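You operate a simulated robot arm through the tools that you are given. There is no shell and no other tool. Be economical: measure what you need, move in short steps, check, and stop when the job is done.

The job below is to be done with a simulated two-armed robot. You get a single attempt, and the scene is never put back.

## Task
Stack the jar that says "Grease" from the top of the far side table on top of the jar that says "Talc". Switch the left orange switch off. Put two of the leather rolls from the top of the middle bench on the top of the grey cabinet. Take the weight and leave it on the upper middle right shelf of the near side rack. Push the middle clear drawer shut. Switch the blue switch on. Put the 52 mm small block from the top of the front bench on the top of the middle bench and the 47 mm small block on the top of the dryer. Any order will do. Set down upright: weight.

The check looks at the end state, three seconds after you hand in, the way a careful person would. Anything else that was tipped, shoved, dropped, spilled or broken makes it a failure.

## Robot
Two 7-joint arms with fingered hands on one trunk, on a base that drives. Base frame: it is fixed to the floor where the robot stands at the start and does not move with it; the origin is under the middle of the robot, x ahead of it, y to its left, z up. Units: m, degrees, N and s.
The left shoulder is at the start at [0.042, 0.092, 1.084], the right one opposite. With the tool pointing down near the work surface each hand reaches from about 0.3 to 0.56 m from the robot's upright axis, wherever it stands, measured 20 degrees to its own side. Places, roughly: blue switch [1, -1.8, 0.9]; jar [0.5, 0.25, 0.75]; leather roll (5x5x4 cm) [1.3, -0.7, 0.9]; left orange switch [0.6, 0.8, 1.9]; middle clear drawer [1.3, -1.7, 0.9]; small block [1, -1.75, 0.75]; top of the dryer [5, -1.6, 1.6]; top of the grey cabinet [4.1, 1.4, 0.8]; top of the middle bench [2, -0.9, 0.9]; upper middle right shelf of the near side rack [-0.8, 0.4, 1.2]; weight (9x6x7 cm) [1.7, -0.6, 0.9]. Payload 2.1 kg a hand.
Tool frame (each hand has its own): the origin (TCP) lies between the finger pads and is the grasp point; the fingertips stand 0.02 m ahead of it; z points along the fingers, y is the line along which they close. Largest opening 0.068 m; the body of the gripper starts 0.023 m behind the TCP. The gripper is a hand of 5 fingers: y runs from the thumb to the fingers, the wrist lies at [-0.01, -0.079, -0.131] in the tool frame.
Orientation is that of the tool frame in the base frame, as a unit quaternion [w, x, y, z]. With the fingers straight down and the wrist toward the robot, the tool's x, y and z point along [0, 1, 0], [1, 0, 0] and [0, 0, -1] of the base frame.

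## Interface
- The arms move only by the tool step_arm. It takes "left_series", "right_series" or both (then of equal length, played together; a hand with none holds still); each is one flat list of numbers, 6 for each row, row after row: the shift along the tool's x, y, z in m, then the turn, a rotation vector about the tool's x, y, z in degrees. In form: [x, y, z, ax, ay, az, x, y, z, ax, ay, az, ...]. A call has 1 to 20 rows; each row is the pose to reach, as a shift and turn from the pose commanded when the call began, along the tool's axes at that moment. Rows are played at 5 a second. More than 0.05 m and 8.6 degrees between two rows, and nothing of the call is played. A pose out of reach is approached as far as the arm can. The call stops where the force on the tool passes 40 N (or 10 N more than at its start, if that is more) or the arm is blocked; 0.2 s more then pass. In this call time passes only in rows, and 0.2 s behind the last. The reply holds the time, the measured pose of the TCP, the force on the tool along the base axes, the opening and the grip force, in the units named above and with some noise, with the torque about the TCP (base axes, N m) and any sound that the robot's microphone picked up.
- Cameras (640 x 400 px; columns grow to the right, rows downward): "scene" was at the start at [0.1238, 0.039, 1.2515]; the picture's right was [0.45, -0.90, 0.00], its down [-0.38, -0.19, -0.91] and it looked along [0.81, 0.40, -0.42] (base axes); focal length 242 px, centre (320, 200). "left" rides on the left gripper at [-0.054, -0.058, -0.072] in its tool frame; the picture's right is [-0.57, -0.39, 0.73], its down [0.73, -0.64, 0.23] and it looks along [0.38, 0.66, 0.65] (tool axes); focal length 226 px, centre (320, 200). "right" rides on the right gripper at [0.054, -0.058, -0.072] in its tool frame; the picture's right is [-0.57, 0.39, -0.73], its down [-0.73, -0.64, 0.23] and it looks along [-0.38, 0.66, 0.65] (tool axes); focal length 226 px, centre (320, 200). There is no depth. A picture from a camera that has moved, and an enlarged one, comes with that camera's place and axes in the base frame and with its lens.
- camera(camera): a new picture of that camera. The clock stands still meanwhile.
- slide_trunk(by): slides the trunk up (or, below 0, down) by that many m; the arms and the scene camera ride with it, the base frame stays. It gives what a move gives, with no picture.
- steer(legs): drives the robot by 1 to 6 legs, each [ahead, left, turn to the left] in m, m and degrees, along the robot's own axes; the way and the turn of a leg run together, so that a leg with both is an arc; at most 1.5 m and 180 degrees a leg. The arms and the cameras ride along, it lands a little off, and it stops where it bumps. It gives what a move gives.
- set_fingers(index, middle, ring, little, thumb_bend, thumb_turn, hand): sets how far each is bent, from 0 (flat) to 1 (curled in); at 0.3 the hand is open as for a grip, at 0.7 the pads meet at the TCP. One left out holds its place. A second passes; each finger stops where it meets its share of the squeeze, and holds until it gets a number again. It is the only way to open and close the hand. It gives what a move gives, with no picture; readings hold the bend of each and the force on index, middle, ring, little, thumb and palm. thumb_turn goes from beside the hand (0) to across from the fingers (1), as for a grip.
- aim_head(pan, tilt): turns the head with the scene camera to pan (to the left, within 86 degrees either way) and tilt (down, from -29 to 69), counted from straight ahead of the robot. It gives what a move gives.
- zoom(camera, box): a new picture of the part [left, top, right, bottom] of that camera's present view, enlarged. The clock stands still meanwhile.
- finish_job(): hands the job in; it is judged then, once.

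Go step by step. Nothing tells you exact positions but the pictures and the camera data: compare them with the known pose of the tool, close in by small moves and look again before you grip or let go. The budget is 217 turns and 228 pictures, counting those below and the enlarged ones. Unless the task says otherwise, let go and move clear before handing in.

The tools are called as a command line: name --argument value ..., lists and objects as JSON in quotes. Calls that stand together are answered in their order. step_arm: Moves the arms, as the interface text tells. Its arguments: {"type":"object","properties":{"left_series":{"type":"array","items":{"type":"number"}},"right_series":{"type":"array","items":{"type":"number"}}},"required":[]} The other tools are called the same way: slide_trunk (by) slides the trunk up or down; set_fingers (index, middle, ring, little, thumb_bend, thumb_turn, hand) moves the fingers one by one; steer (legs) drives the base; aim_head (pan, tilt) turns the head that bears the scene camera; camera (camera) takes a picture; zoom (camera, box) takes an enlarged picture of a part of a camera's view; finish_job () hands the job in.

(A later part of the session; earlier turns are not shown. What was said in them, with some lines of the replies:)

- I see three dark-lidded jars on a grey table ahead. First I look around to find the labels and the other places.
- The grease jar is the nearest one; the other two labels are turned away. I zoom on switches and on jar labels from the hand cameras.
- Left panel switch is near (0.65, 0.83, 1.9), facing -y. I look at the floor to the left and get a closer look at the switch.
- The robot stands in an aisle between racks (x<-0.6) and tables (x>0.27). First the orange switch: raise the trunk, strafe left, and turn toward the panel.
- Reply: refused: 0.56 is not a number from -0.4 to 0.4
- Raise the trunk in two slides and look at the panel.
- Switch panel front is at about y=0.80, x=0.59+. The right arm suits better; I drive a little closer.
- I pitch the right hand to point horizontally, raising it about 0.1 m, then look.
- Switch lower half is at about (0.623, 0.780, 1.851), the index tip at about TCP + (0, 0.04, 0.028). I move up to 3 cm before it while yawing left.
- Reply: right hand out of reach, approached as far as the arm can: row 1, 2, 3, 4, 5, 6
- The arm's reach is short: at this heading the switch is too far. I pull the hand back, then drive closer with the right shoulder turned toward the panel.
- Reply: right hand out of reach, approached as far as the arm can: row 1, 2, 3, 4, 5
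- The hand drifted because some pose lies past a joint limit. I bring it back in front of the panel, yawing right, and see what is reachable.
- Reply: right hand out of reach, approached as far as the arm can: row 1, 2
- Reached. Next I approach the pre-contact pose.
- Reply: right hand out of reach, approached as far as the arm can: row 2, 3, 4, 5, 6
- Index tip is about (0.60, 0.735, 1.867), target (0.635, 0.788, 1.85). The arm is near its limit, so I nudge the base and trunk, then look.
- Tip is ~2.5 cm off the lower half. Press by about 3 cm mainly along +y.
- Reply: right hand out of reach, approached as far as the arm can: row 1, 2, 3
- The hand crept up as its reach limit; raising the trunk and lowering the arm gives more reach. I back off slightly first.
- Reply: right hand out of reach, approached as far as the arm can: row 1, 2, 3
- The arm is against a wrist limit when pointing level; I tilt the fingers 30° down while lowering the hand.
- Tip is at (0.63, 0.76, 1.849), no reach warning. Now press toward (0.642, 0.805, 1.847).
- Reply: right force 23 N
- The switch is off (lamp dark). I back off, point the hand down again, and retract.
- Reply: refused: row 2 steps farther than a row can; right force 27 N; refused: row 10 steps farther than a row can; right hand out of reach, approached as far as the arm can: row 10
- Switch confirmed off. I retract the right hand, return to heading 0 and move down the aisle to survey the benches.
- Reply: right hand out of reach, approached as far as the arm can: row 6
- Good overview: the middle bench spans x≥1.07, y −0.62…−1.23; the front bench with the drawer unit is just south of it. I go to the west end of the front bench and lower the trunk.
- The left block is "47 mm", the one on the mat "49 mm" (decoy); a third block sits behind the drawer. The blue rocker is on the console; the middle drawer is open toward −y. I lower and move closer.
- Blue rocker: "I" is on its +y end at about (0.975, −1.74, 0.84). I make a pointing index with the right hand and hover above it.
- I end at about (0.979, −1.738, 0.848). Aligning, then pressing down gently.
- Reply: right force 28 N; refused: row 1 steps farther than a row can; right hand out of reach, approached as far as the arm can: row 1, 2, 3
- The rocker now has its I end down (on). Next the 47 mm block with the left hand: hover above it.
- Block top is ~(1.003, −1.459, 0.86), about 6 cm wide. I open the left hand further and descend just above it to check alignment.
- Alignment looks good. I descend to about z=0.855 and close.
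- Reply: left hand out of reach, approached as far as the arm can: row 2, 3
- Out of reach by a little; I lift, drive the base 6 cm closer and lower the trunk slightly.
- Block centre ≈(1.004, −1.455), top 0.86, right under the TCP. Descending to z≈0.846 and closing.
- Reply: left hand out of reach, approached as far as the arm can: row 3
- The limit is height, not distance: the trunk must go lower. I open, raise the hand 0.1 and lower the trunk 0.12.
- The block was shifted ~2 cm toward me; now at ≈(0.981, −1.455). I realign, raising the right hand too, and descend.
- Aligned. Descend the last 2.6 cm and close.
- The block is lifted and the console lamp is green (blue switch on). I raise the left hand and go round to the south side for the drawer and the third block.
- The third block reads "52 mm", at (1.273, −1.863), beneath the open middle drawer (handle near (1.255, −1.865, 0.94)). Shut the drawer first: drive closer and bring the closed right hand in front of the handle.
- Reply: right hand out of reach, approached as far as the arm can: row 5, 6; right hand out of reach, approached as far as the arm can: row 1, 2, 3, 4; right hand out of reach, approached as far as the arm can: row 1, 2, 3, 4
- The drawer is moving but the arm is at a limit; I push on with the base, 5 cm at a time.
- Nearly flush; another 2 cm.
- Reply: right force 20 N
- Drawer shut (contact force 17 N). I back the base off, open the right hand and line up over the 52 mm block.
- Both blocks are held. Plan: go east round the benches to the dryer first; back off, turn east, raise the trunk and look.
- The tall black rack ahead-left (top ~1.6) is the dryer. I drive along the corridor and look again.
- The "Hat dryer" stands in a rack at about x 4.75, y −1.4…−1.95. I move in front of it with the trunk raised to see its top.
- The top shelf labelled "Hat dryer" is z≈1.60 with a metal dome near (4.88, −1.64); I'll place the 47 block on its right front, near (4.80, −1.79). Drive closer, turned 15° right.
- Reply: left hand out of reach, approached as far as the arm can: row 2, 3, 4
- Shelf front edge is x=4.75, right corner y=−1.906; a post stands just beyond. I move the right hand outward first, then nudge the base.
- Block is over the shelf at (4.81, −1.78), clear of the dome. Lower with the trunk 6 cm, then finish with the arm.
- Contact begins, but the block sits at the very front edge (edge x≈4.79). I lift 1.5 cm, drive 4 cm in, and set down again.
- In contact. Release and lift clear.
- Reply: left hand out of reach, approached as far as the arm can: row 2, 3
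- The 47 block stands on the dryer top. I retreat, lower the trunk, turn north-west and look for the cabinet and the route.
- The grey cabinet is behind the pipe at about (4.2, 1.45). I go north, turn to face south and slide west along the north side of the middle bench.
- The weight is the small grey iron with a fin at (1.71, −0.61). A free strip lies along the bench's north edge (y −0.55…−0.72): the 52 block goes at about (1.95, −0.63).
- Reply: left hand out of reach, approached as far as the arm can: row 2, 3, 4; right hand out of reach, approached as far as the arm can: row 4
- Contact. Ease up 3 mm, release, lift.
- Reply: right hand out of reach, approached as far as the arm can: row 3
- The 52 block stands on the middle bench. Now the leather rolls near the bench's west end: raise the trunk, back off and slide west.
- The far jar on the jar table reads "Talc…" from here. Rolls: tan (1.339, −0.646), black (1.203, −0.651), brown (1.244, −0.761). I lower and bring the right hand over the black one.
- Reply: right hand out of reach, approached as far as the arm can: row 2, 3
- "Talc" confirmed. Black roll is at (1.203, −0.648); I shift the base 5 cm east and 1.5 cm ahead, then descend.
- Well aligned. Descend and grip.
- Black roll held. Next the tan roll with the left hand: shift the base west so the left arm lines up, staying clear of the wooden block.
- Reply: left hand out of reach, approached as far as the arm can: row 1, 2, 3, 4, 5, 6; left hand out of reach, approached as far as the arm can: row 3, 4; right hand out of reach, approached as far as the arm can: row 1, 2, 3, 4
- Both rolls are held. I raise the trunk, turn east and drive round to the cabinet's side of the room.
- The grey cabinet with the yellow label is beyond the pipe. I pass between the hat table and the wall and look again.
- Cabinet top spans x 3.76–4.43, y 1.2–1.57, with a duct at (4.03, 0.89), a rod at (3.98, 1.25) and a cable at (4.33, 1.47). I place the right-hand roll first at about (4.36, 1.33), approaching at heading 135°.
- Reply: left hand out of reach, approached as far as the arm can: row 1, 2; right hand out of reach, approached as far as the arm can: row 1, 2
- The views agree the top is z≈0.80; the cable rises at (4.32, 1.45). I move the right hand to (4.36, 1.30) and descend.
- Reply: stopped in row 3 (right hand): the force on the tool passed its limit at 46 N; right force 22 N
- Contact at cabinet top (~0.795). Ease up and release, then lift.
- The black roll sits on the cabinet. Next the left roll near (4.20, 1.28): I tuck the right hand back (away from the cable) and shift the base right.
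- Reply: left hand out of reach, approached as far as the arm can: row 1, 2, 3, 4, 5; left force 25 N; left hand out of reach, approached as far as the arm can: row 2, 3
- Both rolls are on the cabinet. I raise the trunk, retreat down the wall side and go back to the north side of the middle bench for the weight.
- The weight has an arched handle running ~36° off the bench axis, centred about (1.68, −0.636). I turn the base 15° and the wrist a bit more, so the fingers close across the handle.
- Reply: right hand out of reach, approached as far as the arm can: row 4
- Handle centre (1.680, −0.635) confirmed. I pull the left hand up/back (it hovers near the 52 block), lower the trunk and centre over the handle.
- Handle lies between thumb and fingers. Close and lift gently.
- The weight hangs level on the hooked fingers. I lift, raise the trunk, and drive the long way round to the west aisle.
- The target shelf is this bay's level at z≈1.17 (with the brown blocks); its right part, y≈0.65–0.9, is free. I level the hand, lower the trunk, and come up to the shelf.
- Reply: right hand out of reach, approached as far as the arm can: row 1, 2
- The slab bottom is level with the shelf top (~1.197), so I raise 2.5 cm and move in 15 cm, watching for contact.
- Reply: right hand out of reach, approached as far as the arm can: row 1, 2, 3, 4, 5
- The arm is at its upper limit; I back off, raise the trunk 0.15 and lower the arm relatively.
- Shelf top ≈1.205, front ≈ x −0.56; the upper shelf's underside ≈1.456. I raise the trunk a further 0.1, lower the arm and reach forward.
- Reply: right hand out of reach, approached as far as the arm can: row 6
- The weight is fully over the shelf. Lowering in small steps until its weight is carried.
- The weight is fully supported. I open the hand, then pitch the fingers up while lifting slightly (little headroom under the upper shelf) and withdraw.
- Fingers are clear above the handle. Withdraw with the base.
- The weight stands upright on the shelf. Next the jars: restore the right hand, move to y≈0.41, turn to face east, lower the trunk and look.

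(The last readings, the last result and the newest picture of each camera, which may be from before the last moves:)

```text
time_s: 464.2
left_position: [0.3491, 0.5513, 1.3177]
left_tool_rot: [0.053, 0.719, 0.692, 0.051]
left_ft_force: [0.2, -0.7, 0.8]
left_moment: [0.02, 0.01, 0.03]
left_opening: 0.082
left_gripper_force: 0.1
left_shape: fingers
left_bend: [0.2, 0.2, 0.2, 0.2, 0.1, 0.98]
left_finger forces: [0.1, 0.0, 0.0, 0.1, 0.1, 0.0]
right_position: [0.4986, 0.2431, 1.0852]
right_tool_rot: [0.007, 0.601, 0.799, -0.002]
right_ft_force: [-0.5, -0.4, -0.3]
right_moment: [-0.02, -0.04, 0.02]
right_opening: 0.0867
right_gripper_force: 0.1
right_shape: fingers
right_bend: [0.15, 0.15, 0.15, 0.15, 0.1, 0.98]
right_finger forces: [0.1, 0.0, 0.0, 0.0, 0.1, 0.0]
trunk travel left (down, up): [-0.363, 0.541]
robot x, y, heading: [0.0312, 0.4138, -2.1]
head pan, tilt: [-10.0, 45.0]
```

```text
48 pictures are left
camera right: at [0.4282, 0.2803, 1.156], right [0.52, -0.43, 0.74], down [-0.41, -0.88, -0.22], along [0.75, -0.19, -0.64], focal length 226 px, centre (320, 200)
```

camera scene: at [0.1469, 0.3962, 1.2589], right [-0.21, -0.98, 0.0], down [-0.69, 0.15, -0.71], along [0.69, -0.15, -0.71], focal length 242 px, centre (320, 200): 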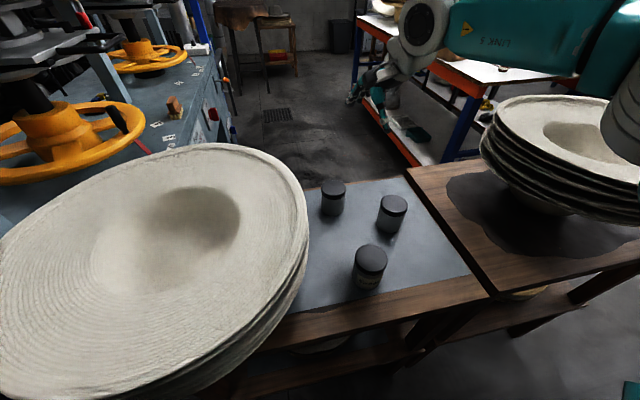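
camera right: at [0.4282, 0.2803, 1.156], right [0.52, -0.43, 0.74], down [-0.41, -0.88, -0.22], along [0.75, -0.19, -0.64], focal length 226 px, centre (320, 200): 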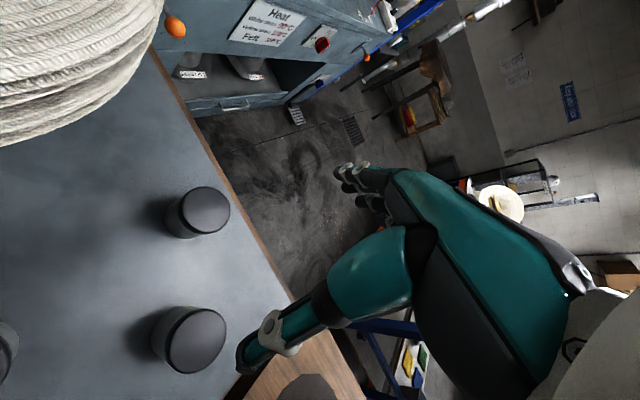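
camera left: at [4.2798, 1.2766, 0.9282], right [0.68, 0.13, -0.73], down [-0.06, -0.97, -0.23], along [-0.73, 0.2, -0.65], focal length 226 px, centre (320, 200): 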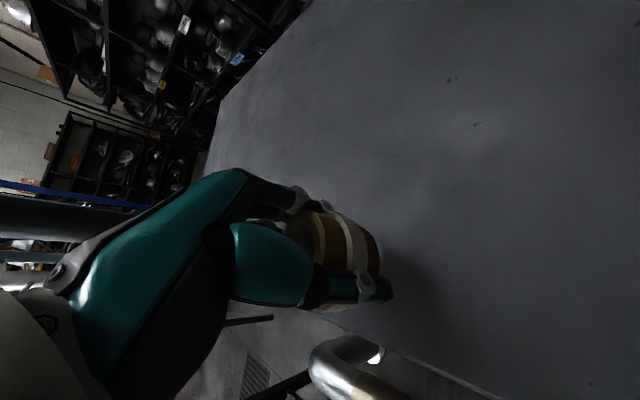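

Jars: Grease ≈(0.373, 0.25), Talc ≈(0.58, 0.274), Wax ≈(0.50, 0.142). I lower the trunk and bring the right hand over Grease.

slide_trunk --by -0.13

step_arm --right_series '[0.01, -0.03, 0, 0, 0, 0, 0.02, -0.06, 0, 0, 0, 0, 0.03, -0.09, 0, 0, 0, 0, 0.041, -0.121, 0, 0, 0, 0]'

camera --camera "right"

camera --camera "scene"

```text
time_s: 465.8
left_position: [0.3492, 0.5526, 1.1877]
left_tool_rot: [0.053, 0.719, 0.691, 0.05]
left_ft_force: [-0.7, 0.3, -0.2]
left_moment: [-0.02, 0.0, -0.01]
left_opening: 0.0823
left_gripper_force: 0.1
left_shape: fingers
left_bend: [0.2, 0.2, 0.2, 0.2, 0.1, 0.98]
left_finger forces: [0.0, 0.1, 0.0, 0.0, 0.0, 0.0]
right_position: [0.4986, 0.242, 0.957]
right_tool_rot: [0.007, 0.603, 0.798, -0.004]
right_ft_force: [0.0, -0.1, -0.3]
right_moment: [-0.01, 0.02, 0.03]
right_opening: 0.0867
right_gripper_force: 0.3
right_shape: fingers
right_bend: [0.15, 0.15, 0.15, 0.15, 0.1, 0.98]
right_finger forces: [0.1, 0.1, 0.0, 0.0, 0.1, 0.1]
trunk travel left (down, up): [-0.233, 0.671]
robot x, y, heading: [0.0304, 0.4136, -2.3]
head pan, tilt: [-10.0, 45.0]
```

```text
time_s: 466.8
left_position: [0.3489, 0.5516, 1.1874]
left_tool_rot: [0.053, 0.719, 0.691, 0.052]
left_ft_force: [-0.1, 0.4, 0.1]
left_moment: [0.02, 0.03, 0.02]
left_opening: 0.0823
left_gripper_force: 0.1
left_shape: fingers
left_bend: [0.2, 0.2, 0.2, 0.2, 0.1, 0.98]
left_finger forces: [0.0, 0.0, 0.0, 0.0, 0.1, 0.0]
right_position: [0.372, 0.2478, 0.9541]
right_tool_rot: [0.008, 0.602, 0.798, -0.003]
right_ft_force: [-0.6, 0.9, -0.4]
right_moment: [0.0, 0.01, 0.01]
right_opening: 0.0866
right_gripper_force: 0.0
right_shape: fingers
right_bend: [0.15, 0.15, 0.15, 0.15, 0.1, 0.98]
right_finger forces: [0.1, 0.0, 0.1, 0.0, 0.0, 0.1]
trunk travel left (down, up): [-0.233, 0.671]
robot x, y, heading: [0.0302, 0.4178, -2.5]
head pan, tilt: [-10.0, 45.0]
```

```text
47 pictures are left
camera right: at [0.3009, 0.2861, 1.025], right [0.52, -0.43, 0.74], down [-0.41, -0.88, -0.22], along [0.75, -0.19, -0.64], focal length 226 px, centre (320, 200)
```

right: 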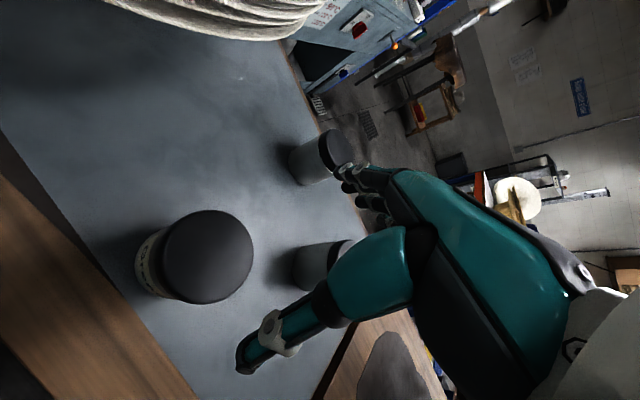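

```text
46 pictures are left
camera scene: at [0.1679, 0.3955, 1.1275], right [-0.21, -0.98, 0.0], down [-0.69, 0.15, -0.71], along [0.69, -0.15, -0.71], focal length 242 px, centre (320, 200)
```

scene: 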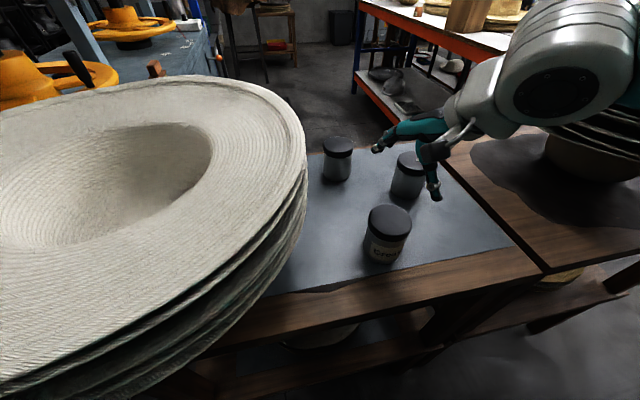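

step_arm --right_series '[0.002, -0.002, 0.03, 0, 0, 0, 0.003, -0.004, 0.06, 0, 0, 0, 0.003, -0.004, 0.08, 0, 0, 0]'

camera --camera "right"

camera --camera "scene"

```text
time_s: 467.6
left_position: [0.3489, 0.5522, 1.1874]
left_tool_rot: [0.054, 0.718, 0.692, 0.052]
left_ft_force: [0.6, 0.2, -0.9]
left_moment: [0.0, 0.02, 0.02]
left_opening: 0.0822
left_gripper_force: 0.1
left_shape: fingers
left_bend: [0.2, 0.2, 0.2, 0.2, 0.1, 0.98]
left_finger forces: [0.1, 0.0, 0.0, 0.0, 0.1, 0.0]
right_position: [0.3675, 0.2488, 0.8737]
right_tool_rot: [0.007, 0.603, 0.798, -0.002]
right_ft_force: [1.0, 0.9, 0.2]
right_moment: [-0.01, -0.03, 0.03]
right_opening: 0.0865
right_gripper_force: 0.1
right_shape: fingers
right_bend: [0.15, 0.15, 0.15, 0.15, 0.1, 0.98]
right_finger forces: [0.0, 0.0, 0.1, 0.0, 0.0, 0.0]
trunk travel left (down, up): [-0.233, 0.671]
robot x, y, heading: [0.0304, 0.4182, -2.1]
head pan, tilt: [-10.0, 45.0]
```

```text
45 pictures are left
camera right: at [0.2962, 0.2859, 0.9448], right [0.52, -0.43, 0.74], down [-0.41, -0.88, -0.22], along [0.75, -0.19, -0.64], focal length 226 px, centre (320, 200)
```

right: 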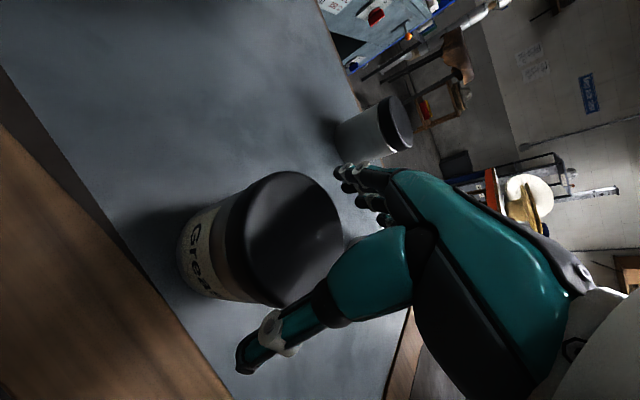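

```text
44 pictures are left
camera scene: at [0.1678, 0.3954, 1.1275], right [-0.21, -0.98, 0.0], down [-0.69, 0.15, -0.71], along [0.69, -0.15, -0.71], focal length 242 px, centre (320, 200)
```

scene: 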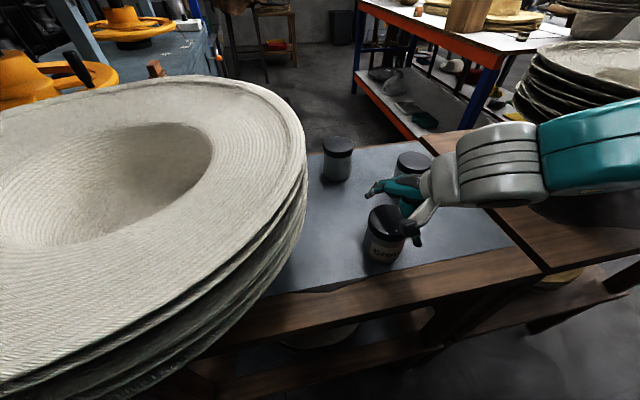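

Centred on the Grease lid. Descend and close.

step_arm --right_series '[0.002, 0.001, 0.015, 0, 0, 0, 0.002, 0.001, 0.03, 0, 0, 0, 0.002, 0.001, 0.041, 0, 0, 0]'

set_fingers --hand "right" --index 0.7 --middle 0.7 --ring 0.7 --little 0.7 --thumb_bend 0.7

step_arm --right_series '[0, 0, -0.01, 0, 0, 0, 0, 0, -0.03, 0, 0, 0, 0, 0, -0.05, 0, 0, 0]'

camera --camera "right"

camera --camera "scene"

```text
time_s: 468.2
left_position: [0.3462, 0.5523, 1.1876]
left_tool_rot: [0.054, 0.718, 0.692, 0.051]
left_ft_force: [-1.1, -0.3, -0.4]
left_moment: [-0.01, 0.03, -0.02]
left_opening: 0.0821
left_gripper_force: 0.0
left_shape: fingers
left_bend: [0.2, 0.2, 0.2, 0.2, 0.1, 0.98]
left_finger forces: [0.0, 0.1, 0.1, 0.0, 0.0, 0.1]
right_position: [0.3672, 0.2515, 0.8555]
right_tool_rot: [0.012, 0.601, 0.799, 0.004]
right_ft_force: [-8.5, -4.6, 30.3]
right_moment: [-0.08, 0.69, 0.07]
right_opening: 0.0875
right_gripper_force: 15.8
right_shape: fingers
right_bend: [0.15, 0.15, 0.15, 0.15, 0.09, 0.99]
right_finger forces: [0.0, 0.0, 0.0, 0.1, 31.4, 0.0]
trunk travel left (down, up): [-0.233, 0.671]
robot x, y, heading: [0.0301, 0.4159, -2.3]
head pan, tilt: [-10.0, 45.0]
stopped in row 2 (right hand): the force on the tool passed its limit at 60 N (the readings are from after the stop); the commanded pose is now the measured one
```

```text
time_s: 468.7
left_position: [0.3475, 0.55, 1.1874]
left_tool_rot: [0.054, 0.719, 0.691, 0.051]
left_ft_force: [-0.4, 0.5, 0.9]
left_moment: [0.02, -0.03, 0.02]
left_opening: 0.0822
left_gripper_force: 0.1
left_shape: fingers
left_bend: [0.2, 0.2, 0.2, 0.2, 0.1, 0.98]
left_finger forces: [0.0, 0.0, 0.1, 0.1, 0.0, 0.0]
right_position: [0.3686, 0.2518, 0.8558]
right_tool_rot: [0.014, 0.601, 0.799, 0.005]
right_ft_force: [-3.4, -3.8, 22.5]
right_moment: [0.17, -0.15, 0.04]
right_opening: 0.0539
right_gripper_force: 35.0
right_shape: fingers
right_bend: [0.26, 0.51, 0.63, 0.7, 0.59, 0.97]
right_finger forces: [22.6, 5.1, 2.4, 0.0, 40.4, 0.0]
trunk travel left (down, up): [-0.233, 0.671]
robot x, y, heading: [0.0312, 0.4175, -2.0]
head pan, tilt: [-10.0, 45.0]
stopped (right hand): the force on the tool passed its limit at 42 N (the readings are from after the stop); the commanded pose is now the measured one
```

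```text
time_s: 469.5
left_position: [0.3499, 0.5515, 1.1872]
left_tool_rot: [0.053, 0.719, 0.691, 0.051]
left_ft_force: [0.1, -0.1, 0.5]
left_moment: [0.01, -0.01, 0.01]
left_opening: 0.0823
left_gripper_force: 0.1
left_shape: fingers
left_bend: [0.2, 0.2, 0.2, 0.2, 0.1, 0.98]
left_finger forces: [0.0, 0.0, 0.1, 0.0, 0.1, 0.0]
right_position: [0.3698, 0.2523, 0.9041]
right_tool_rot: [0.011, 0.602, 0.798, 0.002]
right_ft_force: [0.1, 0.0, -1.9]
right_moment: [-0.06, 0.02, 0.02]
right_opening: 0.0524
right_gripper_force: 26.0
right_shape: fingers
right_bend: [0.26, 0.52, 0.65, 0.7, 0.56, 0.95]
right_finger forces: [17.5, 4.5, 2.0, 0.0, 27.2, 0.0]
trunk travel left (down, up): [-0.233, 0.671]
robot x, y, heading: [0.0298, 0.418, -2.1]
head pan, tilt: [-10.0, 45.0]
```

```text
43 pictures are left
camera right: at [0.2975, 0.2895, 0.974], right [0.51, -0.43, 0.74], down [-0.41, -0.88, -0.23], along [0.75, -0.19, -0.63], focal length 226 px, centre (320, 200)
```

right: 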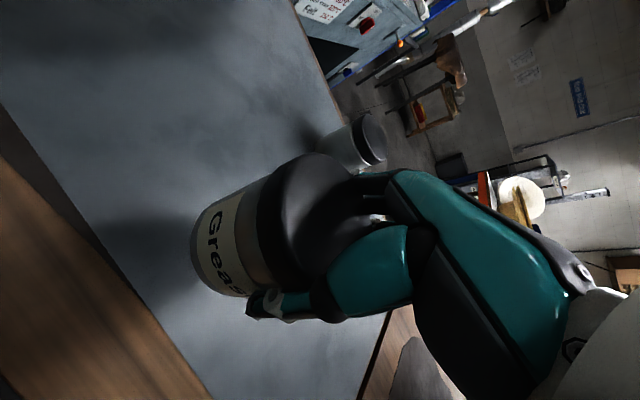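

```text
42 pictures are left
camera scene: at [0.1679, 0.3952, 1.1275], right [-0.21, -0.98, 0.0], down [-0.69, 0.15, -0.71], along [0.69, -0.15, -0.71], focal length 242 px, centre (320, 200)
```

scene: 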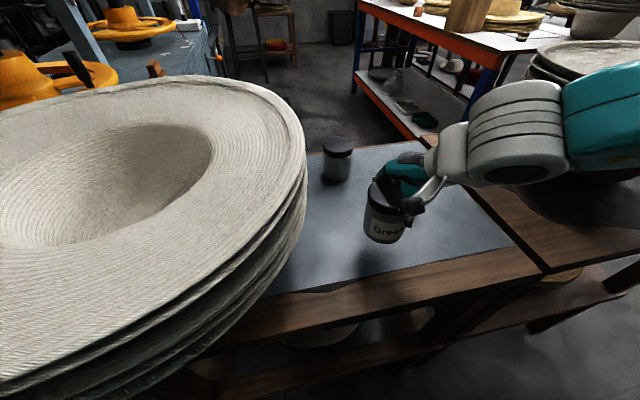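

Grease is lifted (upright, gripped at the lid). I raise it, nudge the base forward, and move toward Talc at (0.582, 0.273).

step_arm --right_series '[0, 0, -0.025, 0, 0, 0, 0, 0, -0.05, 0, 0, 0, 0, 0, -0.078, 0, 0, 0]'

steer --legs '[[0.045, 0, 0]]'

step_arm --right_series '[-0.008, 0.035, 0, 0, 0, 0, -0.016, 0.07, 0, 0, 0, 0, -0.024, 0.105, 0, 0, 0, 0, -0.031, 0.14, 0, 0, 0, 0]'

camera --camera "scene"

camera --camera "right"

```text
time_s: 470.3
left_position: [0.3486, 0.5523, 1.1873]
left_tool_rot: [0.052, 0.719, 0.691, 0.05]
left_ft_force: [-0.5, 0.2, -0.2]
left_moment: [0.03, -0.01, 0.01]
left_opening: 0.0823
left_gripper_force: 0.1
left_shape: fingers
left_bend: [0.2, 0.2, 0.2, 0.2, 0.1, 0.98]
left_finger forces: [0.1, 0.0, 0.0, 0.1, 0.1, 0.0]
right_position: [0.3674, 0.2522, 0.9831]
right_tool_rot: [0.012, 0.601, 0.799, 0.002]
right_ft_force: [0.6, 0.6, -3.3]
right_moment: [-0.03, 0.01, 0.03]
right_opening: 0.0529
right_gripper_force: 23.1
right_shape: fingers
right_bend: [0.27, 0.52, 0.65, 0.7, 0.51, 0.95]
right_finger forces: [15.4, 4.5, 1.9, 0.1, 23.3, 0.0]
trunk travel left (down, up): [-0.233, 0.671]
robot x, y, heading: [0.0305, 0.4139, -2.5]
head pan, tilt: [-10.0, 45.0]
```

```text
time_s: 471.2
left_position: [0.3937, 0.5493, 1.1888]
left_tool_rot: [0.052, 0.719, 0.692, 0.051]
left_ft_force: [1.0, 0.1, -0.4]
left_moment: [0.03, 0.01, 0.02]
left_opening: 0.0821
left_gripper_force: 0.1
left_shape: fingers
left_bend: [0.2, 0.2, 0.2, 0.2, 0.1, 0.98]
left_finger forces: [0.0, 0.0, 0.0, 0.1, 0.1, 0.0]
right_position: [0.4131, 0.2504, 0.9826]
right_tool_rot: [0.011, 0.601, 0.799, 0.002]
right_ft_force: [1.1, -0.8, -1.7]
right_moment: [-0.01, 0.0, -0.02]
right_opening: 0.0527
right_gripper_force: 22.2
right_shape: fingers
right_bend: [0.27, 0.52, 0.65, 0.7, 0.51, 0.95]
right_finger forces: [15.5, 4.5, 1.9, 0.1, 23.2, 0.0]
trunk travel left (down, up): [-0.233, 0.671]
robot x, y, heading: [0.0781, 0.4134, -2.0]
head pan, tilt: [-10.0, 45.0]
```

```text
time_s: 472.2
left_position: [0.3934, 0.5501, 1.187]
left_tool_rot: [0.052, 0.718, 0.692, 0.051]
left_ft_force: [0.0, 1.0, 0.1]
left_moment: [0.0, 0.0, -0.01]
left_opening: 0.0821
left_gripper_force: 0.0
left_shape: fingers
left_bend: [0.2, 0.2, 0.2, 0.2, 0.1, 0.98]
left_finger forces: [0.1, 0.1, 0.1, 0.1, 0.1, 0.0]
right_position: [0.5564, 0.2595, 0.9847]
right_tool_rot: [0.011, 0.602, 0.799, 0.002]
right_ft_force: [0.0, -0.7, -1.4]
right_moment: [-0.03, -0.01, -0.02]
right_opening: 0.0522
right_gripper_force: 22.2
right_shape: fingers
right_bend: [0.27, 0.52, 0.66, 0.7, 0.51, 0.95]
right_finger forces: [15.3, 4.6, 2.0, 0.0, 22.8, 0.0]
trunk travel left (down, up): [-0.233, 0.671]
robot x, y, heading: [0.0768, 0.4128, -2.4]
head pan, tilt: [-10.0, 45.0]
```

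```text
41 pictures are left
camera scene: at [0.213, 0.3935, 1.1275], right [-0.21, -0.98, 0.0], down [-0.69, 0.15, -0.71], along [0.69, -0.15, -0.71], focal length 242 px, centre (320, 200)
```

scene: 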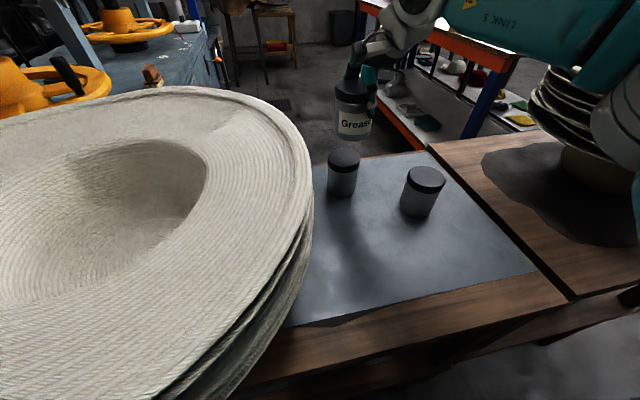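

```text
40 pictures are left
camera right: at [0.4836, 0.2975, 1.0548], right [0.51, -0.43, 0.74], down [-0.41, -0.88, -0.23], along [0.75, -0.19, -0.63], focal length 226 px, centre (320, 200)
```

right: 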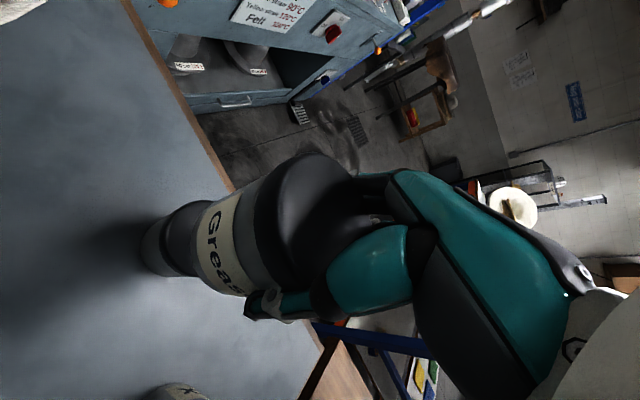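

Relative offset of Grease to Talc is about (0, +6 mm). I correct it and lower to just above the lid.

step_arm --right_series '[0.006, 0.002, 0.01, 0, 0, 0, 0.006, 0.002, 0.022, 0, 0, 0, 0.006, 0.002, 0.03, 0, 0, 0]'

zoom --camera "scene" --box '[280, 60, 420, 220]'

zoom --camera "right" --box '[100, 140, 400, 340]'

```text
time_s: 473.0
left_position: [0.3939, 0.5511, 1.1878]
left_tool_rot: [0.053, 0.718, 0.692, 0.051]
left_ft_force: [-0.3, -0.4, 0.4]
left_moment: [-0.02, 0.0, -0.01]
left_opening: 0.0821
left_gripper_force: 0.1
left_shape: fingers
left_bend: [0.2, 0.2, 0.2, 0.2, 0.1, 0.98]
left_finger forces: [0.0, 0.0, 0.0, 0.1, 0.1, 0.0]
right_position: [0.5557, 0.2665, 0.9561]
right_tool_rot: [0.011, 0.602, 0.799, 0.002]
right_ft_force: [0.4, 1.1, -1.8]
right_moment: [-0.02, -0.04, -0.02]
right_opening: 0.0526
right_gripper_force: 22.3
right_shape: fingers
right_bend: [0.27, 0.52, 0.66, 0.7, 0.51, 0.95]
right_finger forces: [15.0, 4.5, 1.8, 0.0, 22.6, 0.1]
trunk travel left (down, up): [-0.233, 0.671]
robot x, y, heading: [0.0787, 0.4141, -2.3]
head pan, tilt: [-10.0, 45.0]
```

```text
2.50 times, centred on (350, 140) of scene
camera zoom: at [0.213, 0.3936, 1.1275], right [-0.21, -0.98, 0.0], down [-0.69, 0.15, -0.71], along [0.69, -0.15, -0.71], focal length 605 px, centre (245, 350)
```

zoom: 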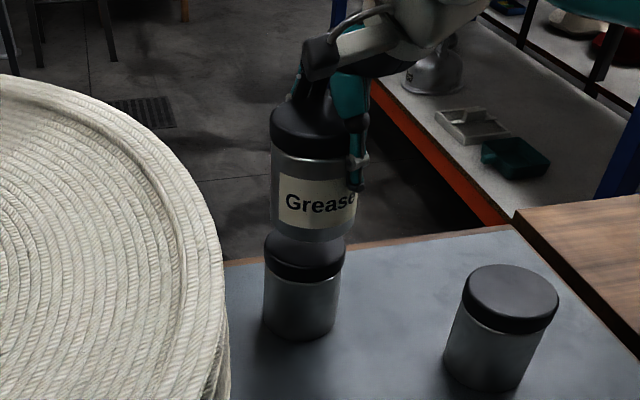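

```text
2.00 times, centred on (250, 240) of right
camera zoom: at [0.485, 0.3037, 1.0255], right [0.51, -0.43, 0.74], down [-0.41, -0.88, -0.23], along [0.76, -0.19, -0.63], focal length 452 px, centre (460, 120)
```

zoom: 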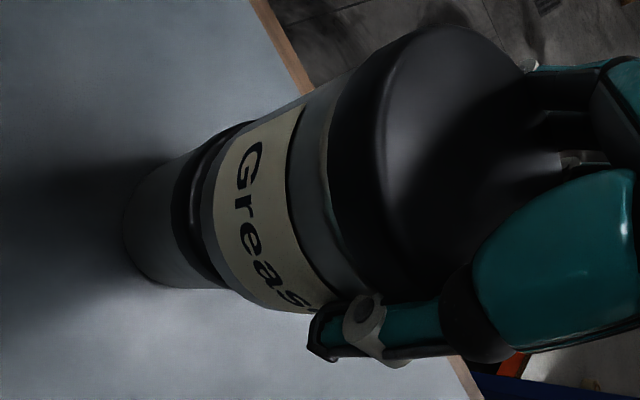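

Alignment is within a few millimetres. Lowering to contact.

step_arm --right_series '[0, 0, 0.005, 0, 0, 0, 0, 0, 0.009, 0, 0, 0, 0, 0, 0.012, 0, 0, 0]'

zoom --camera "scene" --box '[280, 60, 420, 220]'

```text
time_s: 473.8
left_position: [0.3942, 0.5504, 1.1881]
left_tool_rot: [0.053, 0.719, 0.692, 0.051]
left_ft_force: [-0.4, -0.2, -0.1]
left_moment: [-0.01, 0.0, 0.03]
left_opening: 0.082
left_gripper_force: 0.0
left_shape: fingers
left_bend: [0.2, 0.2, 0.2, 0.2, 0.1, 0.98]
left_finger forces: [0.1, 0.1, 0.0, 0.0, 0.0, 0.0]
right_position: [0.5575, 0.2672, 0.943]
right_tool_rot: [0.011, 0.601, 0.799, 0.003]
right_ft_force: [-0.3, 0.5, -2.2]
right_moment: [0.0, -0.02, 0.01]
right_opening: 0.0519
right_gripper_force: 21.6
right_shape: fingers
right_bend: [0.27, 0.52, 0.66, 0.7, 0.51, 0.95]
right_finger forces: [14.9, 4.6, 1.9, 0.0, 22.4, 0.1]
trunk travel left (down, up): [-0.233, 0.671]
robot x, y, heading: [0.0788, 0.4116, -2.4]
head pan, tilt: [-10.0, 45.0]
```

```text
2.50 times, centred on (350, 140) of scene
camera zoom: at [0.213, 0.3936, 1.1275], right [-0.21, -0.98, 0.0], down [-0.69, 0.15, -0.71], along [0.69, -0.15, -0.71], focal length 605 px, centre (245, 350)
```

zoom: 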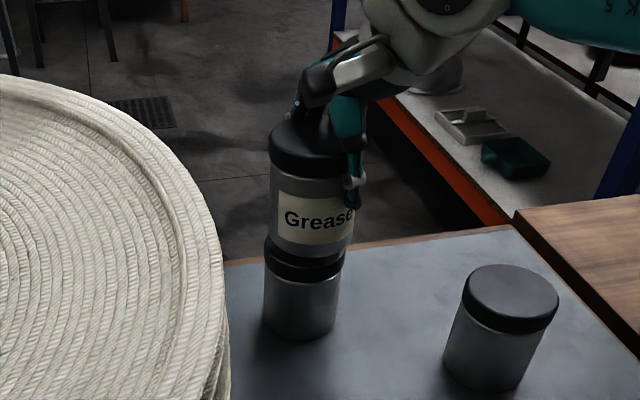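

step_arm --right_series '[0, 0, 0.004, 0, 0, 0, 0, 0, 0.007, 0, 0, 0]'

zoom --camera "scene" --box '[310, 80, 380, 200]'

```text
time_s: 474.4
left_position: [0.3955, 0.5512, 1.1877]
left_tool_rot: [0.053, 0.718, 0.692, 0.051]
left_ft_force: [0.4, 0.0, 0.2]
left_moment: [0.01, -0.03, 0.01]
left_opening: 0.0825
left_gripper_force: 0.1
left_shape: fingers
left_bend: [0.2, 0.2, 0.2, 0.2, 0.1, 0.98]
left_finger forces: [0.0, 0.0, 0.1, 0.0, 0.0, 0.0]
right_position: [0.5568, 0.2668, 0.9363]
right_tool_rot: [0.012, 0.601, 0.799, 0.002]
right_ft_force: [0.2, 0.3, -2.0]
right_moment: [-0.02, -0.04, -0.03]
right_opening: 0.0521
right_gripper_force: 21.6
right_shape: fingers
right_bend: [0.27, 0.52, 0.66, 0.7, 0.51, 0.95]
right_finger forces: [15.0, 4.7, 1.9, 0.1, 22.3, 0.0]
trunk travel left (down, up): [-0.233, 0.671]
robot x, y, heading: [0.0772, 0.416, -2.2]
head pan, tilt: [-10.0, 45.0]
```

```text
3.33 times, centred on (345, 140) of scene
camera zoom: at [0.213, 0.3936, 1.1275], right [-0.21, -0.98, 0.0], down [-0.69, 0.15, -0.71], along [0.69, -0.15, -0.71], focal length 807 px, centre (237, 400)
```

zoom: 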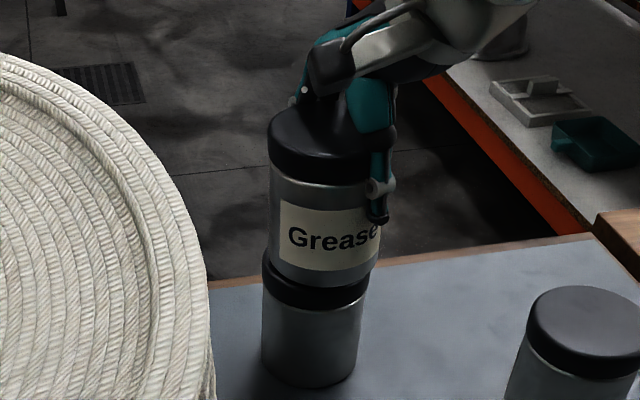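

step_arm --right_series '[0.003, 0.001, 0, 0, 0, 0, 0.003, 0.001, 0.004, 0, 0, 0, 0.003, 0.001, 0.007, 0, 0, 0]'

zoom --camera "scene" --box '[310, 80, 380, 200]'

```text
time_s: 475.2
left_position: [0.3931, 0.5506, 1.1878]
left_tool_rot: [0.053, 0.719, 0.691, 0.052]
left_ft_force: [-0.7, 0.4, 0.5]
left_moment: [-0.02, 0.06, 0.02]
left_opening: 0.0822
left_gripper_force: 0.1
left_shape: fingers
left_bend: [0.2, 0.2, 0.2, 0.2, 0.1, 0.98]
left_finger forces: [0.0, 0.0, 0.0, 0.1, 0.1, 0.0]
right_position: [0.5566, 0.2692, 0.9317]
right_tool_rot: [0.013, 0.601, 0.799, 0.003]
right_ft_force: [0.8, -1.6, 9.8]
right_moment: [0.09, -0.1, -0.02]
right_opening: 0.0523
right_gripper_force: 25.4
right_shape: fingers
right_bend: [0.27, 0.52, 0.66, 0.7, 0.51, 0.95]
right_finger forces: [18.9, 4.6, 1.9, 0.0, 25.1, 0.1]
trunk travel left (down, up): [-0.233, 0.671]
robot x, y, heading: [0.0742, 0.4125, -2.0]
head pan, tilt: [-10.0, 45.0]
```

```text
3.33 times, centred on (345, 140) of scene
camera zoom: at [0.2122, 0.3936, 1.1278], right [-0.21, -0.98, 0.0], down [-0.69, 0.15, -0.71], along [0.69, -0.15, -0.71], focal length 807 px, centre (237, 400)
```

zoom: 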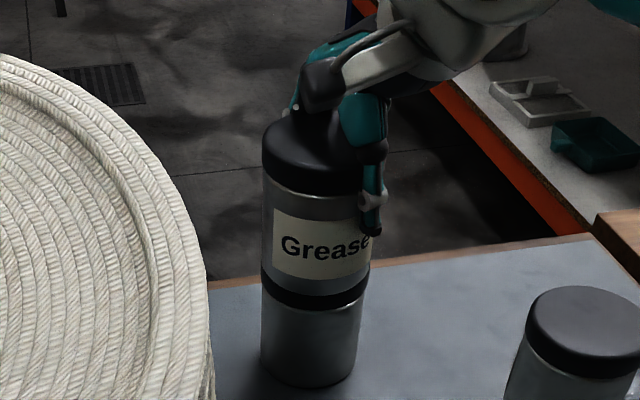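

Seated, 9.8 N and well centred. Ease up 2 mm, release and lift straight up.

step_arm --right_series '[0, 0, -0.003, 0, 0, 0]'

set_fingers --hand "right" --index 0.1 --middle 0.1 --ring 0.1 --little 0.1 --thumb_bend 0.05

zoom --camera "scene" --box '[310, 80, 380, 200]'

```text
time_s: 475.6
left_position: [0.3938, 0.5504, 1.1873]
left_tool_rot: [0.054, 0.719, 0.691, 0.051]
left_ft_force: [-0.5, 0.5, -0.2]
left_moment: [0.02, -0.01, 0.01]
left_opening: 0.0819
left_gripper_force: 0.2
left_shape: fingers
left_bend: [0.2, 0.2, 0.2, 0.2, 0.1, 0.98]
left_finger forces: [0.0, 0.0, 0.0, 0.0, 0.1, 0.1]
right_position: [0.5566, 0.2702, 0.9314]
right_tool_rot: [0.012, 0.601, 0.799, 0.002]
right_ft_force: [0.8, -0.1, 1.6]
right_moment: [0.05, -0.08, 0.0]
right_opening: 0.0522
right_gripper_force: 22.4
right_shape: fingers
right_bend: [0.27, 0.52, 0.66, 0.7, 0.51, 0.95]
right_finger forces: [16.3, 4.6, 1.7, 0.0, 22.4, 0.1]
trunk travel left (down, up): [-0.233, 0.671]
robot x, y, heading: [0.077, 0.4186, -2.3]
head pan, tilt: [-10.0, 45.0]
```

```text
time_s: 476.6
left_position: [0.3938, 0.5503, 1.1868]
left_tool_rot: [0.052, 0.718, 0.692, 0.051]
left_ft_force: [1.0, 0.0, -0.6]
left_moment: [0.01, -0.03, -0.01]
left_opening: 0.0821
left_gripper_force: 0.1
left_shape: fingers
left_bend: [0.2, 0.2, 0.2, 0.2, 0.1, 0.98]
left_finger forces: [0.1, 0.0, 0.0, 0.0, 0.1, 0.0]
right_position: [0.5574, 0.2682, 0.9328]
right_tool_rot: [0.011, 0.601, 0.799, 0.002]
right_ft_force: [-0.4, 0.0, -0.1]
right_moment: [0.03, 0.02, 0.03]
right_opening: 0.0916
right_gripper_force: 0.1
right_shape: fingers
right_bend: [0.1, 0.1, 0.1, 0.1, 0.06, 0.98]
right_finger forces: [0.0, 0.0, 0.0, 0.0, 0.1, 0.0]
trunk travel left (down, up): [-0.233, 0.671]
robot x, y, heading: [0.0771, 0.4146, -2.2]
head pan, tilt: [-10.0, 45.0]
```

```text
3.33 times, centred on (345, 140) of scene
camera zoom: at [0.2129, 0.3936, 1.1275], right [-0.21, -0.98, 0.0], down [-0.69, 0.15, -0.71], along [0.69, -0.15, -0.71], focal length 807 px, centre (237, 400)
```

zoom: 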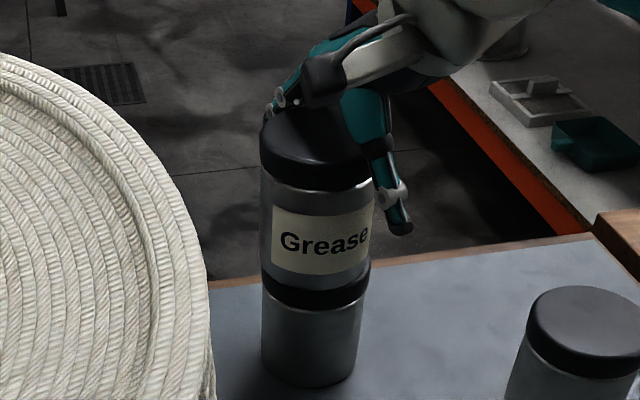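

Stacked and free of finger contact. Lift straight up with the trunk, then back away.

slide_trunk --by 0.12

camera --camera "scene"

```text
time_s: 478.1
left_position: [0.3938, 0.5489, 1.3078]
left_tool_rot: [0.052, 0.719, 0.692, 0.05]
left_ft_force: [0.2, 0.2, 0.2]
left_moment: [0.01, 0.03, -0.01]
left_opening: 0.0821
left_gripper_force: 0.1
left_shape: fingers
left_bend: [0.2, 0.2, 0.2, 0.2, 0.1, 0.98]
left_finger forces: [0.0, 0.1, 0.0, 0.0, 0.1, 0.0]
right_position: [0.5569, 0.2695, 1.0549]
right_tool_rot: [0.014, 0.601, 0.799, 0.004]
right_ft_force: [-0.1, 0.1, 0.3]
right_moment: [0.01, -0.03, 0.03]
right_opening: 0.0916
right_gripper_force: 0.1
right_shape: fingers
right_bend: [0.1, 0.1, 0.1, 0.1, 0.05, 0.98]
right_finger forces: [0.0, 0.1, 0.0, 0.0, 0.1, 0.1]
trunk travel left (down, up): [-0.353, 0.551]
robot x, y, heading: [0.0738, 0.4162, -1.9]
head pan, tilt: [-10.0, 45.0]
```

```text
33 pictures are left
camera scene: at [0.1933, 0.3944, 1.2487], right [-0.21, -0.98, 0.0], down [-0.69, 0.15, -0.71], along [0.69, -0.15, -0.71], focal length 242 px, centre (320, 200)
```

scene: 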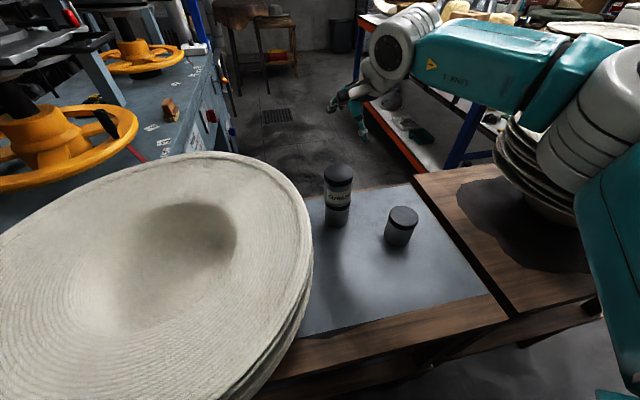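

The stack stands. I raise further, back away, and do a final check of the neighbourhood (plates, weight, switch).

slide_trunk --by 0.2

steer --legs '[[-0.07, 0, 0]]'

aim_head --pan -25 --tilt 45

camera --camera "scene"

aim_head --pan 35 --tilt -10

camera --camera "scene"

```text
time_s: 480.2
left_position: [0.3943, 0.55, 1.5067]
left_tool_rot: [0.053, 0.719, 0.691, 0.052]
left_ft_force: [0.3, -0.5, -0.5]
left_moment: [0.0, 0.0, -0.01]
left_opening: 0.0824
left_gripper_force: 0.0
left_shape: fingers
left_bend: [0.2, 0.2, 0.2, 0.2, 0.1, 0.98]
left_finger forces: [0.0, 0.0, 0.0, 0.0, 0.0, 0.0]
right_position: [0.5453, 0.2691, 1.2812]
right_tool_rot: [0.038, 0.601, 0.798, 0.02]
right_ft_force: [-0.7, -0.1, 0.6]
right_moment: [-0.01, -0.01, -0.02]
right_opening: 0.092
right_gripper_force: 0.1
right_shape: fingers
right_bend: [0.1, 0.1, 0.1, 0.1, 0.05, 0.98]
right_finger forces: [0.1, 0.0, 0.0, 0.1, 0.0, 0.0]
trunk travel left (down, up): [-0.553, 0.351]
robot x, y, heading: [0.0774, 0.4149, -2.2]
head pan, tilt: [-10.0, 45.0]
```

```text
time_s: 481.3
left_position: [0.3225, 0.5518, 1.5093]
left_tool_rot: [0.053, 0.719, 0.691, 0.052]
left_ft_force: [-0.2, 0.5, 0.0]
left_moment: [0.01, 0.03, 0.0]
left_opening: 0.0823
left_gripper_force: 0.0
left_shape: fingers
left_bend: [0.2, 0.2, 0.2, 0.2, 0.1, 0.98]
left_finger forces: [0.0, 0.1, 0.0, 0.0, 0.1, 0.0]
right_position: [0.4735, 0.2712, 1.2814]
right_tool_rot: [0.038, 0.601, 0.798, 0.021]
right_ft_force: [-0.7, 1.0, 0.1]
right_moment: [-0.02, 0.0, -0.01]
right_opening: 0.0919
right_gripper_force: 0.1
right_shape: fingers
right_bend: [0.1, 0.1, 0.1, 0.1, 0.05, 0.98]
right_finger forces: [0.1, 0.1, 0.0, 0.0, 0.0, 0.0]
trunk travel left (down, up): [-0.553, 0.351]
robot x, y, heading: [0.0069, 0.4183, -2.2]
head pan, tilt: [-10.0, 45.0]
```

```text
time_s: 482.0
left_position: [0.3222, 0.5531, 1.5081]
left_tool_rot: [0.053, 0.719, 0.692, 0.051]
left_ft_force: [-0.2, 0.1, -0.7]
left_moment: [0.03, -0.02, -0.01]
left_opening: 0.0821
left_gripper_force: 0.0
left_shape: fingers
left_bend: [0.2, 0.2, 0.2, 0.2, 0.1, 0.98]
left_finger forces: [0.0, 0.0, 0.0, 0.1, 0.1, 0.1]
right_position: [0.4733, 0.2709, 1.2813]
right_tool_rot: [0.038, 0.602, 0.797, 0.021]
right_ft_force: [-0.5, 0.2, 0.3]
right_moment: [0.01, 0.02, 0.01]
right_opening: 0.0919
right_gripper_force: 0.0
right_shape: fingers
right_bend: [0.1, 0.1, 0.1, 0.1, 0.05, 0.98]
right_finger forces: [0.1, 0.0, 0.1, 0.0, 0.0, 0.0]
trunk travel left (down, up): [-0.553, 0.351]
robot x, y, heading: [0.0088, 0.4187, -2.2]
head pan, tilt: [-25.0, 45.0]
```

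```text
32 pictures are left
camera scene: at [0.0962, 0.3779, 1.4497], right [-0.46, -0.89, 0.0], down [-0.63, 0.32, -0.71], along [0.63, -0.32, -0.71], focal length 242 px, centre (320, 200)
```

scene: 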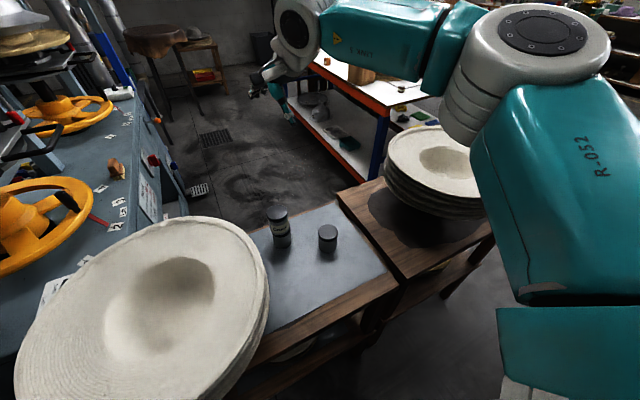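

```text
time_s: 483.3
left_position: [0.3222, 0.5531, 1.5078]
left_tool_rot: [0.052, 0.719, 0.691, 0.051]
left_ft_force: [0.0, 0.4, 0.1]
left_moment: [-0.02, -0.01, -0.02]
left_opening: 0.0823
left_gripper_force: 0.0
left_shape: fingers
left_bend: [0.2, 0.2, 0.2, 0.2, 0.1, 0.98]
left_finger forces: [0.0, 0.0, 0.1, 0.0, 0.1, 0.0]
right_position: [0.4736, 0.2717, 1.2809]
right_tool_rot: [0.037, 0.602, 0.797, 0.021]
right_ft_force: [0.1, -0.8, 0.0]
right_moment: [-0.02, 0.03, 0.01]
right_opening: 0.0918
right_gripper_force: 0.0
right_shape: fingers
right_bend: [0.1, 0.1, 0.1, 0.1, 0.05, 0.98]
right_finger forces: [0.1, 0.1, 0.0, 0.1, 0.1, 0.0]
trunk travel left (down, up): [-0.553, 0.351]
robot x, y, heading: [0.0081, 0.4161, -2.0]
head pan, tilt: [35.0, -10.0]
```

```text
31 pictures are left
camera scene: at [0.0949, 0.4606, 1.5358], right [0.54, -0.84, 0.0], down [0.15, 0.09, -0.98], along [0.83, 0.53, 0.17], focal length 242 px, centre (320, 200)
```

scene: 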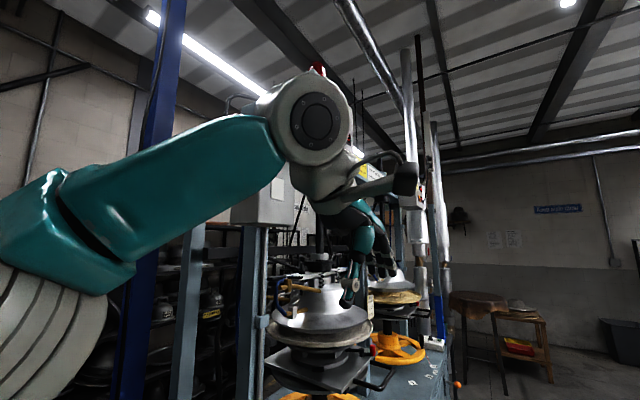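

Stack, plates and table look right. One last check of the drawer: I drive down the aisle and look at the front bench.

steer --legs '[[0, -1.4, 2], [0, -1.3, 0], [0.6, 0, 45]]'

aim_head --pan 0 --tilt 25

camera --camera "scene"

```text
time_s: 499.4
left_position: [0.6321, -1.7328, 1.5079]
left_tool_rot: [0.029, 0.389, 0.918, 0.067]
left_ft_force: [0.0, 0.0, 0.5]
left_moment: [0.0, 0.0, -0.01]
left_opening: 0.0823
left_gripper_force: 0.1
left_shape: fingers
left_bend: [0.2, 0.2, 0.2, 0.2, 0.1, 0.98]
left_finger forces: [0.1, 0.0, 0.1, 0.0, 0.0, 0.0]
right_position: [0.9414, -1.8197, 1.2812]
right_tool_rot: [0.026, 0.24, 0.97, 0.034]
right_ft_force: [-0.3, 0.8, 0.1]
right_moment: [0.04, 0.0, 0.0]
right_opening: 0.0918
right_gripper_force: 0.1
right_shape: fingers
right_bend: [0.1, 0.1, 0.1, 0.1, 0.05, 0.98]
right_finger forces: [0.0, 0.1, 0.0, 0.1, 0.1, 0.0]
trunk travel left (down, up): [-0.553, 0.351]
robot x, y, heading: [0.5107, -2.0578, 43.9]
head pan, tilt: [35.0, -10.0]
```

```text
time_s: 500.4
left_position: [0.6337, -1.7346, 1.5078]
left_tool_rot: [0.029, 0.39, 0.918, 0.067]
left_ft_force: [0.1, -0.6, 0.5]
left_moment: [0.01, 0.0, 0.0]
left_opening: 0.0824
left_gripper_force: 0.1
left_shape: fingers
left_bend: [0.2, 0.2, 0.2, 0.2, 0.1, 0.98]
left_finger forces: [0.0, 0.0, 0.1, 0.1, 0.1, 0.0]
right_position: [0.9406, -1.8205, 1.2806]
right_tool_rot: [0.026, 0.24, 0.97, 0.034]
right_ft_force: [0.2, 0.5, 0.8]
right_moment: [-0.02, 0.04, 0.02]
right_opening: 0.0916
right_gripper_force: 0.0
right_shape: fingers
right_bend: [0.1, 0.1, 0.1, 0.1, 0.05, 0.98]
right_finger forces: [0.0, 0.0, 0.0, 0.1, 0.0, 0.0]
trunk travel left (down, up): [-0.553, 0.351]
robot x, y, heading: [0.5097, -2.0582, 44.4]
head pan, tilt: [0.0, 25.0]
```

```text
30 pictures are left
camera scene: at [0.5903, -1.9829, 1.4804], right [0.7, -0.72, 0.0], down [-0.3, -0.29, -0.91], along [0.65, 0.63, -0.42], focal length 242 px, centre (320, 200)
```

scene: 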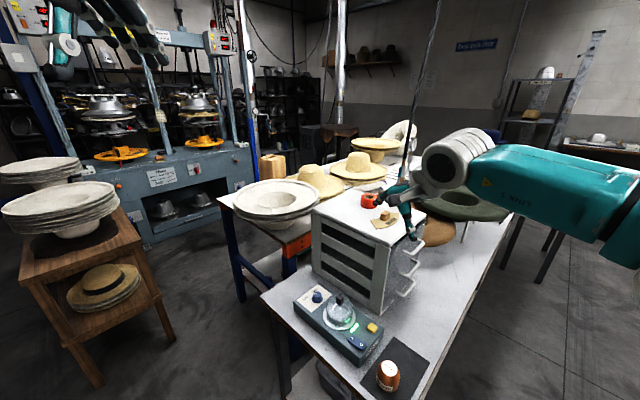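

zoom --camera "scene" --box '[290, 180, 440, 330]'

zoom --camera "scene" --box '[0, 0, 80, 60]'

zoom --camera "scene" --box '[490, 50, 610, 130]'

```text
2.67 times, centred on (365, 255) of scene
camera zoom: at [0.5903, -1.9829, 1.4804], right [0.7, -0.72, 0.0], down [-0.3, -0.29, -0.91], along [0.65, 0.63, -0.42], focal length 646 px, centre (200, 53)
```

zoom: 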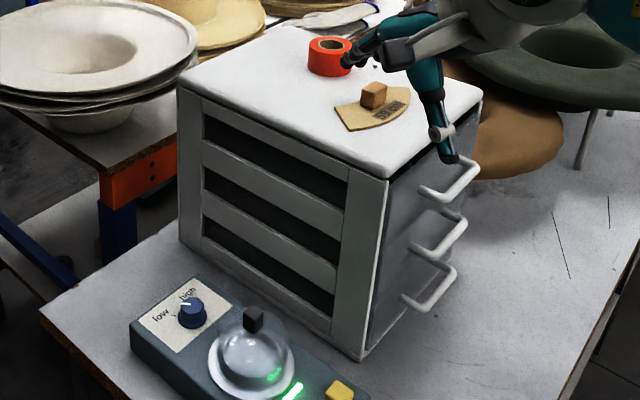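

```text
6.67 times, centred on (40, 30) of scene
camera zoom: at [0.5903, -1.9829, 1.4804], right [0.7, -0.72, 0.0], down [-0.3, -0.29, -0.91], along [0.65, 0.63, -0.42], focal length 1614 px, centre (2187, 1333)
```

zoom: 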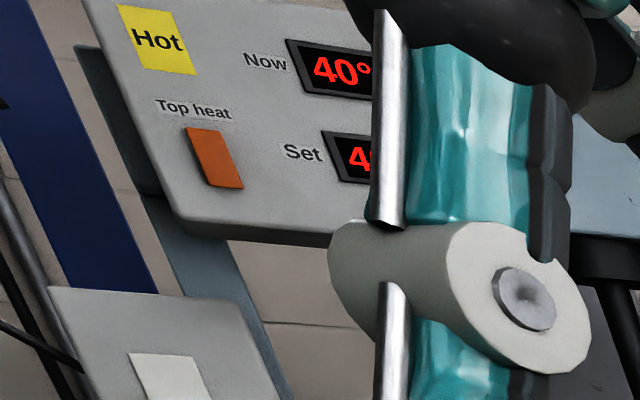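

```text
5.00 times, centred on (550, 90) of scene
camera zoom: at [0.5903, -1.9829, 1.4804], right [0.7, -0.72, 0.0], down [-0.3, -0.29, -0.91], along [0.65, 0.63, -0.42], focal length 1211 px, centre (-830, 750)
```

zoom: 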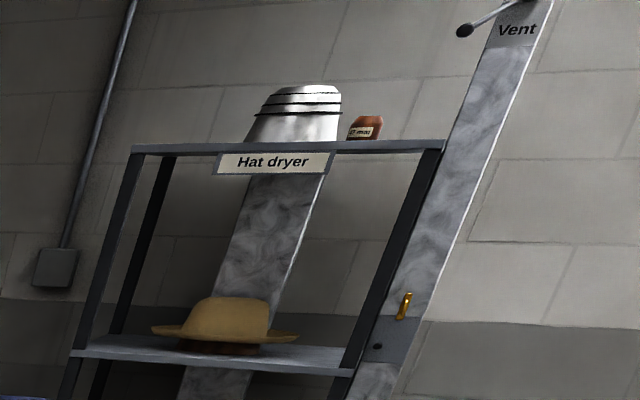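

All is confirmed: drawers flush, blue switch on (green lamp), orange switch off, block on the dryer. Both hands are empty and clear, so I hand in.

finish_job

```text
The job is handed in.
```

The job is handed in. Every task was carried out, each was seen in place in a camera picture afterwards, and I saw nothing tipped, dropped or moved out of place:

- **Jars:** Grease is stacked on Talc. The thumb pressed the Grease lid to about 60 N while gripping, and the jar showed no damage.
- **Switches:** the left orange switch is off and the blue switch is on.
- **Leather rolls:** two are on the grey cabinet.
- **Weight:** it stands upright on the near side rack, in the bay at y ≈ 0.4, on the shelf at z ≈ 1.2. I took that to be the upper middle right shelf from the place given in the brief.
- **Drawer:** the middle clear drawer is shut.
- **Blocks:** the 52 mm block is on the middle bench and the 47 mm block is on top of the dryer.
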